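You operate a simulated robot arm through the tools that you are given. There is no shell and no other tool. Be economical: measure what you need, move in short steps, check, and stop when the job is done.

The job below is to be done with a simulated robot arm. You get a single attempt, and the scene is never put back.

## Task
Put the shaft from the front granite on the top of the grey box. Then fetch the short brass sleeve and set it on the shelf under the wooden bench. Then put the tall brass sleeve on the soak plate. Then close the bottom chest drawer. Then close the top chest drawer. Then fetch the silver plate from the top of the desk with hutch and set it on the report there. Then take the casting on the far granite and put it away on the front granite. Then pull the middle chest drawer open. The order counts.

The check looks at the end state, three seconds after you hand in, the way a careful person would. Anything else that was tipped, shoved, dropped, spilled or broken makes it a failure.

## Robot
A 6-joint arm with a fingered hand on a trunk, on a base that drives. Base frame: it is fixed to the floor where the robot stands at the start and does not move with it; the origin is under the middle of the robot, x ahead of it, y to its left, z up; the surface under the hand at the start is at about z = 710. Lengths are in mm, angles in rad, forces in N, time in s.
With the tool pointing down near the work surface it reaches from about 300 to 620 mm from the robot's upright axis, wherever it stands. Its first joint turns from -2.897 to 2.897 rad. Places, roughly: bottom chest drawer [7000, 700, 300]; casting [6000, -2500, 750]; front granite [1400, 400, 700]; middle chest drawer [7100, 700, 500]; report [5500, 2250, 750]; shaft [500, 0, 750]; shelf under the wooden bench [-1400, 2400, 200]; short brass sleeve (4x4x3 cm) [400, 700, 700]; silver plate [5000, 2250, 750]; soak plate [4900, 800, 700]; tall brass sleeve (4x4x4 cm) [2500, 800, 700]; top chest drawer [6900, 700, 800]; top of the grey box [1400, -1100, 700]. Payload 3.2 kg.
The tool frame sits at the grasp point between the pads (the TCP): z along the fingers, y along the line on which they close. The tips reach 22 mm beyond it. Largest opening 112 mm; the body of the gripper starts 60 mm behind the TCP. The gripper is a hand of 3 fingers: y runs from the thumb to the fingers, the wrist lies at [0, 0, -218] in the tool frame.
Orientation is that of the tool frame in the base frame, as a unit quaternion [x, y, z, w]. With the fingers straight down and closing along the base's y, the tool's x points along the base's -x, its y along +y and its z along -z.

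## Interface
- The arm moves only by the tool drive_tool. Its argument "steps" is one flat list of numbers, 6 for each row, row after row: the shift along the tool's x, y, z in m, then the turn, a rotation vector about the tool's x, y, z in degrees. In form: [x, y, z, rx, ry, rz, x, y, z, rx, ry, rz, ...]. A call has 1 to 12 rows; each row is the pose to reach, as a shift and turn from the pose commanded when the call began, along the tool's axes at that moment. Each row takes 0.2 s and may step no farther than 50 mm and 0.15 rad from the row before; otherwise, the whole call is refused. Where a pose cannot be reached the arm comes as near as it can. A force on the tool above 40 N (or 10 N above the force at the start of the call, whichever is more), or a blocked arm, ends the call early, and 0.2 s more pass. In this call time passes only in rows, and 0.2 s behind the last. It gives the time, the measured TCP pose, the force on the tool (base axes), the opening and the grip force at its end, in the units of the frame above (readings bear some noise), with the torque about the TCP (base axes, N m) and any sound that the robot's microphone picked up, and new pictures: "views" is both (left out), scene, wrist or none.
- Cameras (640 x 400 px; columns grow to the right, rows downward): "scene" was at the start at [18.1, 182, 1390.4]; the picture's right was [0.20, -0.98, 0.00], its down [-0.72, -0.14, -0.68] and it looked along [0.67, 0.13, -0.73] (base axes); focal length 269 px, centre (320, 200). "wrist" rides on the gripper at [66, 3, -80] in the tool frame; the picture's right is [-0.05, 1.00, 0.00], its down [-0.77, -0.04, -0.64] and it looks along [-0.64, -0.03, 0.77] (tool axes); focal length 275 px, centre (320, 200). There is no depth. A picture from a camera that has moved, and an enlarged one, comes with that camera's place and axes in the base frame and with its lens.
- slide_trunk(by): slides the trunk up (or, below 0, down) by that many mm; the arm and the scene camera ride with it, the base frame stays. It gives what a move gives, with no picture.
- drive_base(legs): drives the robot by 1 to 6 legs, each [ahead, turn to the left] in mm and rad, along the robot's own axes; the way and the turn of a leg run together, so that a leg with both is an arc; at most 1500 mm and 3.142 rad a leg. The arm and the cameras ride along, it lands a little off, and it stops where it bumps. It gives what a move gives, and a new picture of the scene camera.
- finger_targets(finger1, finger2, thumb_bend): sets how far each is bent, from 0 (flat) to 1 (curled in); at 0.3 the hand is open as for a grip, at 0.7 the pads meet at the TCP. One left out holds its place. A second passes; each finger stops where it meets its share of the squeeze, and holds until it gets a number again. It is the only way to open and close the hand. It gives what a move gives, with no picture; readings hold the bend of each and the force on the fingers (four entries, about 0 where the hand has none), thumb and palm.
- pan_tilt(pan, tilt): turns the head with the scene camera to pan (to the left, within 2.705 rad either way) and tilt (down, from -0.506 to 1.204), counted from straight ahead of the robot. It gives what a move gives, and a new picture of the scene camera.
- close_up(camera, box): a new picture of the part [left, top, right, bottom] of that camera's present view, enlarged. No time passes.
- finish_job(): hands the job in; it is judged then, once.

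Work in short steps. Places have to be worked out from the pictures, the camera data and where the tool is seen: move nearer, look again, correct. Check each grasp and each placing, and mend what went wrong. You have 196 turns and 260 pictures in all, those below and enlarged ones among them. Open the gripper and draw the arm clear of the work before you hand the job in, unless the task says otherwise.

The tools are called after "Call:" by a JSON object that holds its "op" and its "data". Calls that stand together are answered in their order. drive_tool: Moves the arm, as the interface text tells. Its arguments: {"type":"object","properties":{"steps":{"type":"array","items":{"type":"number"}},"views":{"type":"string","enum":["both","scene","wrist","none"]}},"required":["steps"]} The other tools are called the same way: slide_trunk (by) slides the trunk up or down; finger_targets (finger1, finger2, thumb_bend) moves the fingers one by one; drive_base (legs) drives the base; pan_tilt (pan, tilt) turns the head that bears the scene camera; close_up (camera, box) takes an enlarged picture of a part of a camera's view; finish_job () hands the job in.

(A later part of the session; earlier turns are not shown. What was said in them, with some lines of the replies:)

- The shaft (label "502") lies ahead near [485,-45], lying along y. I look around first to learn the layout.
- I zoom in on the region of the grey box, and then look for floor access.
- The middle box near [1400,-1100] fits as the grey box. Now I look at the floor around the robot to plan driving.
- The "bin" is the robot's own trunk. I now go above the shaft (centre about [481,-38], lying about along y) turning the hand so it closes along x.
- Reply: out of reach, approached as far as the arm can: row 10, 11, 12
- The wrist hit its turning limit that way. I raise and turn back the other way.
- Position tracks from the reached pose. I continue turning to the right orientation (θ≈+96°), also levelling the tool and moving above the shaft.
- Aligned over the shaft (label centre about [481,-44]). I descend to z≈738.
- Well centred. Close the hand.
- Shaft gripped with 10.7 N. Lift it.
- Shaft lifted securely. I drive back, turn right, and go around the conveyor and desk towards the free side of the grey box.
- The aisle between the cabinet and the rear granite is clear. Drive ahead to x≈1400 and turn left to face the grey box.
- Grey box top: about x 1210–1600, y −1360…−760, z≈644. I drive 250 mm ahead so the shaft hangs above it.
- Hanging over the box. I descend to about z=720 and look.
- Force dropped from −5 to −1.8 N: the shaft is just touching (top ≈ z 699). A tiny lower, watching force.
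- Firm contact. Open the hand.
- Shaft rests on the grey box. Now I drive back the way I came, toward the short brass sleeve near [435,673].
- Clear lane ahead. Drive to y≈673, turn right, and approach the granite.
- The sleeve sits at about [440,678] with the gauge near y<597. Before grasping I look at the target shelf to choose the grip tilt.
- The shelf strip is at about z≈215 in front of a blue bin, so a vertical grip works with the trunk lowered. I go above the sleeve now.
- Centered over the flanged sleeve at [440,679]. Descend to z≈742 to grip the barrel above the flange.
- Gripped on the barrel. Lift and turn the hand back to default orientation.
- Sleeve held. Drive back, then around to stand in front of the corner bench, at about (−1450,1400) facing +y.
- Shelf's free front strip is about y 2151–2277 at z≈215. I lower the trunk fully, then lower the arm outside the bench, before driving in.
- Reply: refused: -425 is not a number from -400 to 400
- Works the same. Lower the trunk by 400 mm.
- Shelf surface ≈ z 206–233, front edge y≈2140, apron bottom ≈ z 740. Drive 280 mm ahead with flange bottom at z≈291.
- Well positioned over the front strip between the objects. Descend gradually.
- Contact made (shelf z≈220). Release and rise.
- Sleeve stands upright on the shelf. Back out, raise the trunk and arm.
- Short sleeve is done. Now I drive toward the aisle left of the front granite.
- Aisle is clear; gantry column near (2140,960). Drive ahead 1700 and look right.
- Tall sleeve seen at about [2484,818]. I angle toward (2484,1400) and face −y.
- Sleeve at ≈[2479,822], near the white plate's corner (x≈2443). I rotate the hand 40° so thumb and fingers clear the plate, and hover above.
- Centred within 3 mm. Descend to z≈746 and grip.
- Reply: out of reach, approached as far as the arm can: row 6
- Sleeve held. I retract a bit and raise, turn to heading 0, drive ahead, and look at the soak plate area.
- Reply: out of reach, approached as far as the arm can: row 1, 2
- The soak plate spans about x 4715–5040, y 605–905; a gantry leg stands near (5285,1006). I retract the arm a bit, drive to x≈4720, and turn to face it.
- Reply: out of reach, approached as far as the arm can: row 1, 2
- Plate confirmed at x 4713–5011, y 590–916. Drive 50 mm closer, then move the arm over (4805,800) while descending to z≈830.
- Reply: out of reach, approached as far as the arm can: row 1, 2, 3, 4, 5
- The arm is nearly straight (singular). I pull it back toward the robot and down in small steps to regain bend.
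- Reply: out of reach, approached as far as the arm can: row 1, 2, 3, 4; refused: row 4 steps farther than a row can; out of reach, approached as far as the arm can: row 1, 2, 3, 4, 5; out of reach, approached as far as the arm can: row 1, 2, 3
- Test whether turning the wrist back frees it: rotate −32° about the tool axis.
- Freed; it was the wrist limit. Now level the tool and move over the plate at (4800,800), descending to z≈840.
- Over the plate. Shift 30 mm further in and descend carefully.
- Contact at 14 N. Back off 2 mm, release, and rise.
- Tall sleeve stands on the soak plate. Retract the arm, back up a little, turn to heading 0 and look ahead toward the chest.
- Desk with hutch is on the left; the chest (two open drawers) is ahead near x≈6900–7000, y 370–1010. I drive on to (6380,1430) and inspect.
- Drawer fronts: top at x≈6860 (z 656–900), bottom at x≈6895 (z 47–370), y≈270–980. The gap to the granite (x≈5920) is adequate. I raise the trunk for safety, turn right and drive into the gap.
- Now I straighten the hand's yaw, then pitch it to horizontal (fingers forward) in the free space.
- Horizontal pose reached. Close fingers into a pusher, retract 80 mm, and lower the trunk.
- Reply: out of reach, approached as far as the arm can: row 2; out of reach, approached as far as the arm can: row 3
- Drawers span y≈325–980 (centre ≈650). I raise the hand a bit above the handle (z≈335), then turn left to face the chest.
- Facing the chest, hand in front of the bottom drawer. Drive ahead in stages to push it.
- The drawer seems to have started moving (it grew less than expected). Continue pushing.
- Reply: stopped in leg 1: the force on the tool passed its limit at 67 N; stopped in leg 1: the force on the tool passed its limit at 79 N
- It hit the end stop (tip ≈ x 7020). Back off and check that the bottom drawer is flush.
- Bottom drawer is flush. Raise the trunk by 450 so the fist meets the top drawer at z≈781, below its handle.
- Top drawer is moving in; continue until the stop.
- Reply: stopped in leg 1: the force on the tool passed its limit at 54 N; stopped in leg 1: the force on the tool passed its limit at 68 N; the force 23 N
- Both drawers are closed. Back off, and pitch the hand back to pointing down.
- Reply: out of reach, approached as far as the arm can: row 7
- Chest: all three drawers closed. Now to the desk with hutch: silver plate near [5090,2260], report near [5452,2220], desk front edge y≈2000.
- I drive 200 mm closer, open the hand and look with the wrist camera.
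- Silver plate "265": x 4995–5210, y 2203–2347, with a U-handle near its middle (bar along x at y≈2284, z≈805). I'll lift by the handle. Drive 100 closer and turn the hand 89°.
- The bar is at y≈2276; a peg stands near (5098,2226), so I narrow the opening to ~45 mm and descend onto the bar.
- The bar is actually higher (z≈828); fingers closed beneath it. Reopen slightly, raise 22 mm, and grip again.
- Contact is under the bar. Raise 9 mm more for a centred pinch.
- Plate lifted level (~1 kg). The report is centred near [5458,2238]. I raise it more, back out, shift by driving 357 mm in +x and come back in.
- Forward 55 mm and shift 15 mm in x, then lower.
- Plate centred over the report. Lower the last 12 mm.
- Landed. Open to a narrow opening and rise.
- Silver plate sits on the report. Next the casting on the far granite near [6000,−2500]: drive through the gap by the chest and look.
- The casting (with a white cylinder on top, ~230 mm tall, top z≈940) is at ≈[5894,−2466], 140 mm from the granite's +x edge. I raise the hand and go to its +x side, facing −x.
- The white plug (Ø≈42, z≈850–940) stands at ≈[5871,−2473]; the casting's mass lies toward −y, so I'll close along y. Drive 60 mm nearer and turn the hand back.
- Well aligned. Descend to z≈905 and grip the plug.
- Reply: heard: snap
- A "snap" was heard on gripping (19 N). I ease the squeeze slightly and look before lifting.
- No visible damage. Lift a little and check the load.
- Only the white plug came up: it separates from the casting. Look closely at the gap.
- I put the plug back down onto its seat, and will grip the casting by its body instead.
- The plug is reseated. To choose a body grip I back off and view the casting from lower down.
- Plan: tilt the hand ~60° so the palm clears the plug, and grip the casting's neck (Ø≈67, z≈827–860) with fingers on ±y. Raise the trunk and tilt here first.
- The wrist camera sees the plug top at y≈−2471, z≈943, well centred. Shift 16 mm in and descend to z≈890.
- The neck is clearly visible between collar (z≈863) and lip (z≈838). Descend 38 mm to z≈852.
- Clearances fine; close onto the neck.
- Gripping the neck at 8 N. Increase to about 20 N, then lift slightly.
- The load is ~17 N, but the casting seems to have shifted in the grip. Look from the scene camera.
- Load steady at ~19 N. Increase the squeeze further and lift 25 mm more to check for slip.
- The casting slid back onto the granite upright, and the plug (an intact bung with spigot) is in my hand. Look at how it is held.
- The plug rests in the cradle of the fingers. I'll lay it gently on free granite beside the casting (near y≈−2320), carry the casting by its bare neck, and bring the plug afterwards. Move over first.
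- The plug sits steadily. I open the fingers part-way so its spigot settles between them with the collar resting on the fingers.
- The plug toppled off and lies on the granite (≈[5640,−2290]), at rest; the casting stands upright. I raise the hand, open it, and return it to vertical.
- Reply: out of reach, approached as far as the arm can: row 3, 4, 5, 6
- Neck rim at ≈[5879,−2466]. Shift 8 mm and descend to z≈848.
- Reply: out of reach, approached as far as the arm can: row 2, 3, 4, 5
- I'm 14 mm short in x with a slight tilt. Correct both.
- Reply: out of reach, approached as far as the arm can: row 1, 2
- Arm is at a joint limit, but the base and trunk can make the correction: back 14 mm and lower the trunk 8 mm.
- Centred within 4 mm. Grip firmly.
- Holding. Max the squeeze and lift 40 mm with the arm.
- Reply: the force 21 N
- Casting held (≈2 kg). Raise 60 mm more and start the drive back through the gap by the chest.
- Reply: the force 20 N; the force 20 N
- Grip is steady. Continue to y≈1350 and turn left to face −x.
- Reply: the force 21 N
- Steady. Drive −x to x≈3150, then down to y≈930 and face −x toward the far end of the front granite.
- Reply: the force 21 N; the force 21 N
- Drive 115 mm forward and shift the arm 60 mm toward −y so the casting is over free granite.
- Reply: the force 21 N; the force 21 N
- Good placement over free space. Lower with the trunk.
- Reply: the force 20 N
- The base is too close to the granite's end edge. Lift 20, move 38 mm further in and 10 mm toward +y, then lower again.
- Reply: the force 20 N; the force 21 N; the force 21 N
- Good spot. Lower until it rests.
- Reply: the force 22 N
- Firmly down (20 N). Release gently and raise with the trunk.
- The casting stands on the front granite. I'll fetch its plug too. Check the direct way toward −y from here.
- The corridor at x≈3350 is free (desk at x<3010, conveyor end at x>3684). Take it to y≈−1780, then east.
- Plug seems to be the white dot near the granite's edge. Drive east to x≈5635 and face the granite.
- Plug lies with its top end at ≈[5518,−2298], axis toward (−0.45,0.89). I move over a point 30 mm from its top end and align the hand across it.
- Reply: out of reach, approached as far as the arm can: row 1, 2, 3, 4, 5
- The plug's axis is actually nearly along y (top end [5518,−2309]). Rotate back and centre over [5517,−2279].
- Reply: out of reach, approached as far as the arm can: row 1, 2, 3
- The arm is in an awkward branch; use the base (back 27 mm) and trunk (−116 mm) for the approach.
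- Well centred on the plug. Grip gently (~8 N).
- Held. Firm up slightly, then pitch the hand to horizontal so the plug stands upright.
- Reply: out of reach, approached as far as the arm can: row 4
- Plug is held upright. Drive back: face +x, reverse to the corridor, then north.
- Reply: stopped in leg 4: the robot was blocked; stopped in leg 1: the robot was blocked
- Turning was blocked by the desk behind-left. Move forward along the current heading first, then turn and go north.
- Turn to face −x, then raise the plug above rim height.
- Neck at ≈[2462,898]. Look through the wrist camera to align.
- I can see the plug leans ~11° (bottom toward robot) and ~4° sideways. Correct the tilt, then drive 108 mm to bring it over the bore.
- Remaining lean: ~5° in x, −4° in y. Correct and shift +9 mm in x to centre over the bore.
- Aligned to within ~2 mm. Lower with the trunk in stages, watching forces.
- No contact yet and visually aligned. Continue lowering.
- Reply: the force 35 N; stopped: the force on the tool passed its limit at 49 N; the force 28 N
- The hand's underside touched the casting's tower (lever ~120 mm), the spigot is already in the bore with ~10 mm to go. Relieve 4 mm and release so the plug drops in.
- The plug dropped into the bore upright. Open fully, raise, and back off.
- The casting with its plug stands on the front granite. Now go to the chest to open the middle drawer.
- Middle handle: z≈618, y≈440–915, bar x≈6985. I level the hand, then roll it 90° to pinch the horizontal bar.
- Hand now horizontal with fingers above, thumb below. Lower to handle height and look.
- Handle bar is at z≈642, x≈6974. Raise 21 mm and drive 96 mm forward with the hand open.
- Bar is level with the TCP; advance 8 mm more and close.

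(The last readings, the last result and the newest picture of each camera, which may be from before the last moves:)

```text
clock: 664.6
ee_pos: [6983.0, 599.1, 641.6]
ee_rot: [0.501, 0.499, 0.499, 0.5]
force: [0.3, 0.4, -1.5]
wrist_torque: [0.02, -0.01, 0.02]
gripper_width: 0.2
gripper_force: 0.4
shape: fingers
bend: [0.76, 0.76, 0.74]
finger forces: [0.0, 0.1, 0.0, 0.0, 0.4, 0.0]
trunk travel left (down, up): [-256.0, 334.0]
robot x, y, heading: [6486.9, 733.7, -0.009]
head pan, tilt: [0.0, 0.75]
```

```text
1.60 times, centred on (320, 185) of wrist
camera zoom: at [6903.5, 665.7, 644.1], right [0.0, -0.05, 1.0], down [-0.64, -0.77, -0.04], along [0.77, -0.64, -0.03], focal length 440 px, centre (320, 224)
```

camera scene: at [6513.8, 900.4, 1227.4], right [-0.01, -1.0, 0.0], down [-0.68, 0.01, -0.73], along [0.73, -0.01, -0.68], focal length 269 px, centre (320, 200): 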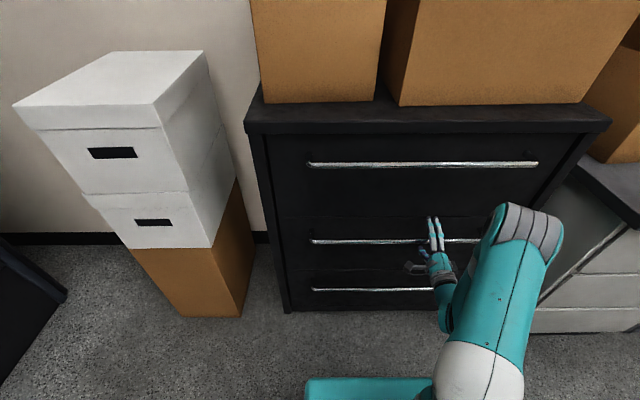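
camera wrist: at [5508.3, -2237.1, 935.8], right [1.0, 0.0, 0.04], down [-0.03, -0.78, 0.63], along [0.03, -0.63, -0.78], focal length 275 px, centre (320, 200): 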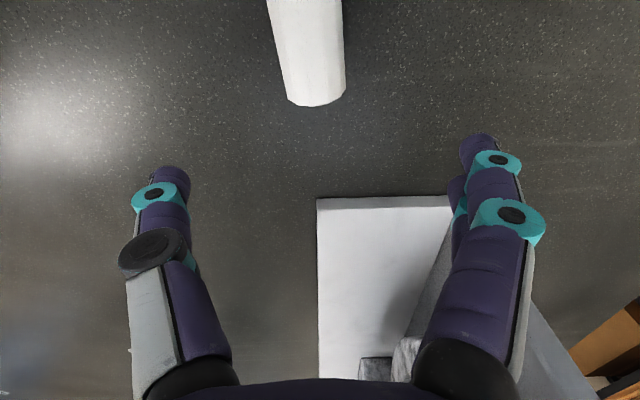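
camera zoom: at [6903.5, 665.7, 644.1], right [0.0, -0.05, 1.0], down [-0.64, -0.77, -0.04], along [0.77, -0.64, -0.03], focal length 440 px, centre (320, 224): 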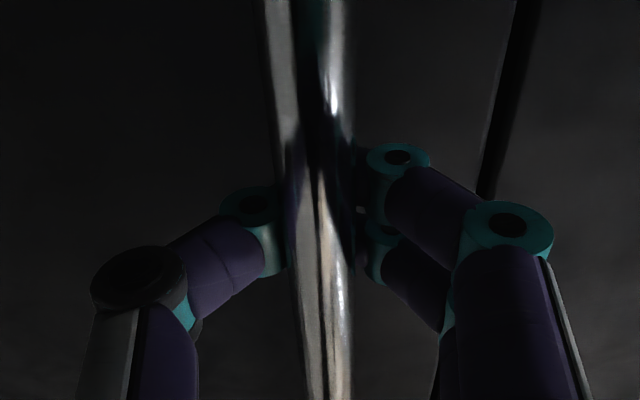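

The fingers closed behind the bar, forming a hook. Pull back in stages.

Call:
{"op": "drive_base", "data": {"legs": [[-80, 0]]}}

Call:
{"op": "drive_base", "data": {"legs": [[-130, 0]]}}

```text
clock: 665.7
ee_pos: [6901.7, 597.8, 641.1]
ee_rot: [0.501, 0.499, 0.5, 0.5]
force: [0.5, -0.6, -0.2]
wrist_torque: [0.0, 0.02, -0.02]
gripper_width: 0.0
gripper_force: 0.1
shape: fingers
bend: [0.76, 0.76, 0.75]
finger forces: [0.0, 0.1, 0.0, 0.0, 0.0, 0.0]
trunk travel left (down, up): [-256.0, 334.0]
robot x, y, heading: [6410.1, 735.7, -0.009]
head pan, tilt: [0.0, 0.75]
camera scene: at [6433.7, 901.1, 1227.4], right [-0.01, -1.0, 0.0], down [-0.68, 0.01, -0.73], along [0.73, -0.01, -0.68], focal length 269 px, centre (320, 200)
```

scene: 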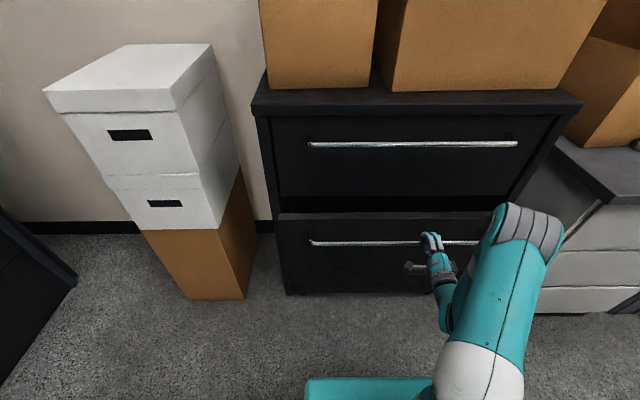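

```text
clock: 666.9
ee_pos: [6772.0, 600.8, 641.5]
ee_rot: [0.5, 0.499, 0.5, 0.501]
force: [0.1, 0.0, 0.4]
wrist_torque: [0.01, -0.02, 0.01]
gripper_width: 0.3
gripper_force: 0.0
shape: fingers
bend: [0.76, 0.76, 0.75]
finger forces: [0.0, 0.0, 0.0, 0.0, 0.0, 0.1]
trunk travel left (down, up): [-256.0, 334.0]
robot x, y, heading: [6279.1, 734.6, -0.01]
head pan, tilt: [0.0, 0.75]
camera scene: at [6303.0, 902.3, 1227.4], right [-0.01, -1.0, 0.0], down [-0.68, 0.01, -0.73], along [0.73, -0.01, -0.68], focal length 269 px, centre (320, 200)
```

scene: 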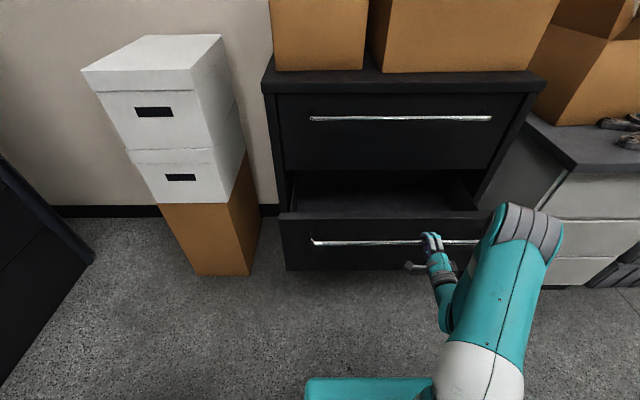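

The drawer is open ~200 mm. Pull 45 mm more, then release.

Call:
{"op": "drive_base", "data": {"legs": [[-45, 0]]}}

Call:
{"op": "finger_targets", "data": {"finger1": 0.3, "finger2": 0.3, "thumb_bend": 0.3}}

Call:
{"op": "close_up", "data": {"camera": "wrist", "box": [0, 0, 640, 400]}}

```text
clock: 667.8
ee_pos: [6726.5, 601.8, 640.2]
ee_rot: [0.501, 0.499, 0.5, 0.5]
force: [-0.5, -1.1, 0.8]
wrist_torque: [0.01, 0.02, 0.04]
gripper_width: 0.0
gripper_force: 0.1
shape: fingers
bend: [0.76, 0.76, 0.75]
finger forces: [0.1, 0.1, 0.0, 0.1, 0.0, 0.0]
trunk travel left (down, up): [-256.0, 334.0]
robot x, y, heading: [6234.5, 732.5, -0.006]
head pan, tilt: [0.0, 0.75]
camera scene: at [6258.2, 902.7, 1227.4], right [-0.01, -1.0, 0.0], down [-0.68, 0.01, -0.73], along [0.73, -0.01, -0.68], focal length 269 px, centre (320, 200)
```

scene: 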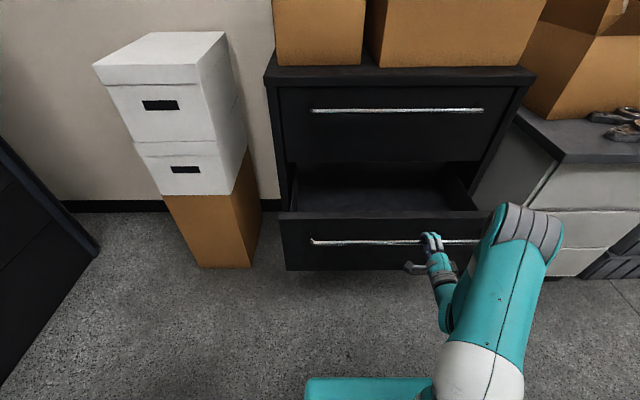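

```text
clock: 668.8
ee_pos: [6726.4, 602.6, 641.9]
ee_rot: [0.5, 0.5, 0.5, 0.5]
force: [-0.4, -0.3, 0.2]
wrist_torque: [0.0, -0.03, 0.01]
gripper_width: 111.0
gripper_force: 0.0
shape: fingers
bend: [0.3, 0.3, 0.3]
finger forces: [0.0, 0.0, 0.0, 0.0, 0.0, 0.0]
trunk travel left (down, up): [-256.0, 334.0]
robot x, y, heading: [6234.0, 740.5, -0.01]
head pan, tilt: [0.0, 0.75]
```

```text
1.00 times, centred on (320, 200) of wrist (not enlarged: the box is as wide or as high as the picture)
camera zoom: at [6647.5, 667.8, 644.3], right [0.0, -0.05, 1.0], down [-0.64, -0.77, -0.04], along [0.77, -0.64, -0.03], focal length 275 px, centre (320, 200)
```

zoom: 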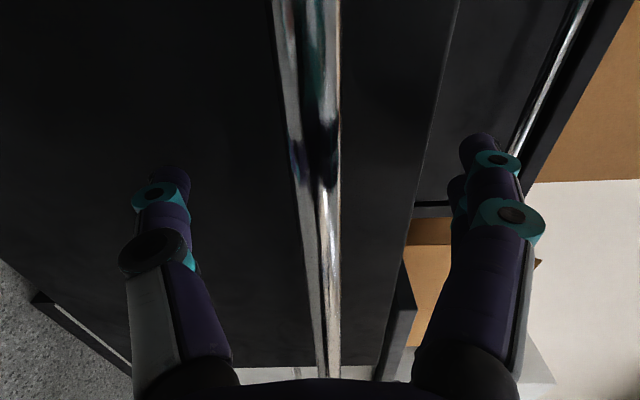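

Drawer open and released. Retract the hand with the arm, then back slightly.

Call:
{"op": "drive_tool", "data": {"steps": [0, 0, -0.015, 0, 0, 0, 0, 0, -0.03, 0, 0, 0, 0, 0, -0.045, 0, 0, 0, 0, 0, -0.06, 0, 0, 0], "views": "none"}}

Call:
{"op": "drive_base", "data": {"legs": [[-30, 0]]}}

```text
clock: 669.8
ee_pos: [6667.1, 601.1, 641.9]
ee_rot: [0.5, 0.499, 0.5, 0.501]
force: [0.5, 0.1, -0.5]
wrist_torque: [-0.01, 0.0, -0.02]
gripper_width: 111.2
gripper_force: 0.1
shape: fingers
bend: [0.3, 0.3, 0.3]
finger forces: [0.0, 0.0, 0.1, 0.0, 0.0, 0.1]
trunk travel left (down, up): [-256.0, 334.0]
robot x, y, heading: [6236.3, 733.7, -0.013]
head pan, tilt: [0.0, 0.75]
```

```text
clock: 670.7
ee_pos: [6637.4, 601.6, 641.5]
ee_rot: [0.499, 0.499, 0.5, 0.501]
force: [0.1, 0.2, 0.4]
wrist_torque: [-0.01, 0.01, 0.02]
gripper_width: 111.3
gripper_force: 0.1
shape: fingers
bend: [0.3, 0.3, 0.3]
finger forces: [0.0, 0.1, 0.0, 0.0, 0.0, 0.0]
trunk travel left (down, up): [-256.0, 334.0]
robot x, y, heading: [6202.6, 738.1, -0.009]
head pan, tilt: [0.0, 0.75]
camera scene: at [6227.9, 902.9, 1227.4], right [-0.01, -1.0, 0.0], down [-0.68, 0.01, -0.73], along [0.73, -0.01, -0.68], focal length 269 px, centre (320, 200)
```

scene: 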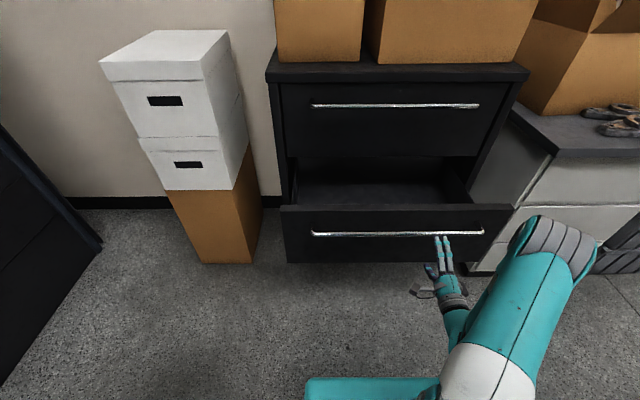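

The middle drawer stands open, top drawer closed, hand open and clear. Hand in.

Call:
{"op": "finish_job", "data": {}}

```text
The job is handed in.
```

I completed all eight steps in order, but the casting step went badly, and the check may count it as a failure.

- **Snap:** I first gripped the casting by the white plug on top. I heard a snap, and the plug came loose from the casting.
- **Slip:** The casting then slid out of my grip once and settled back upright on the far granite.
- **Dropped plug:** The plug toppled onto the far granite. I fetched it and put it back into the casting after moving the casting. It looks intact, but I can't rule out that something broke.
- **Bumps:** While refitting the plug, the hand pressed on the casting at up to 49 N before stopping. The base was also blocked once by the wooden desk. I saw no sign that the desk moved.

The rest went without trouble. The bottom drawer was flush when I closed it, but the open middle drawer hid it from view at the end.
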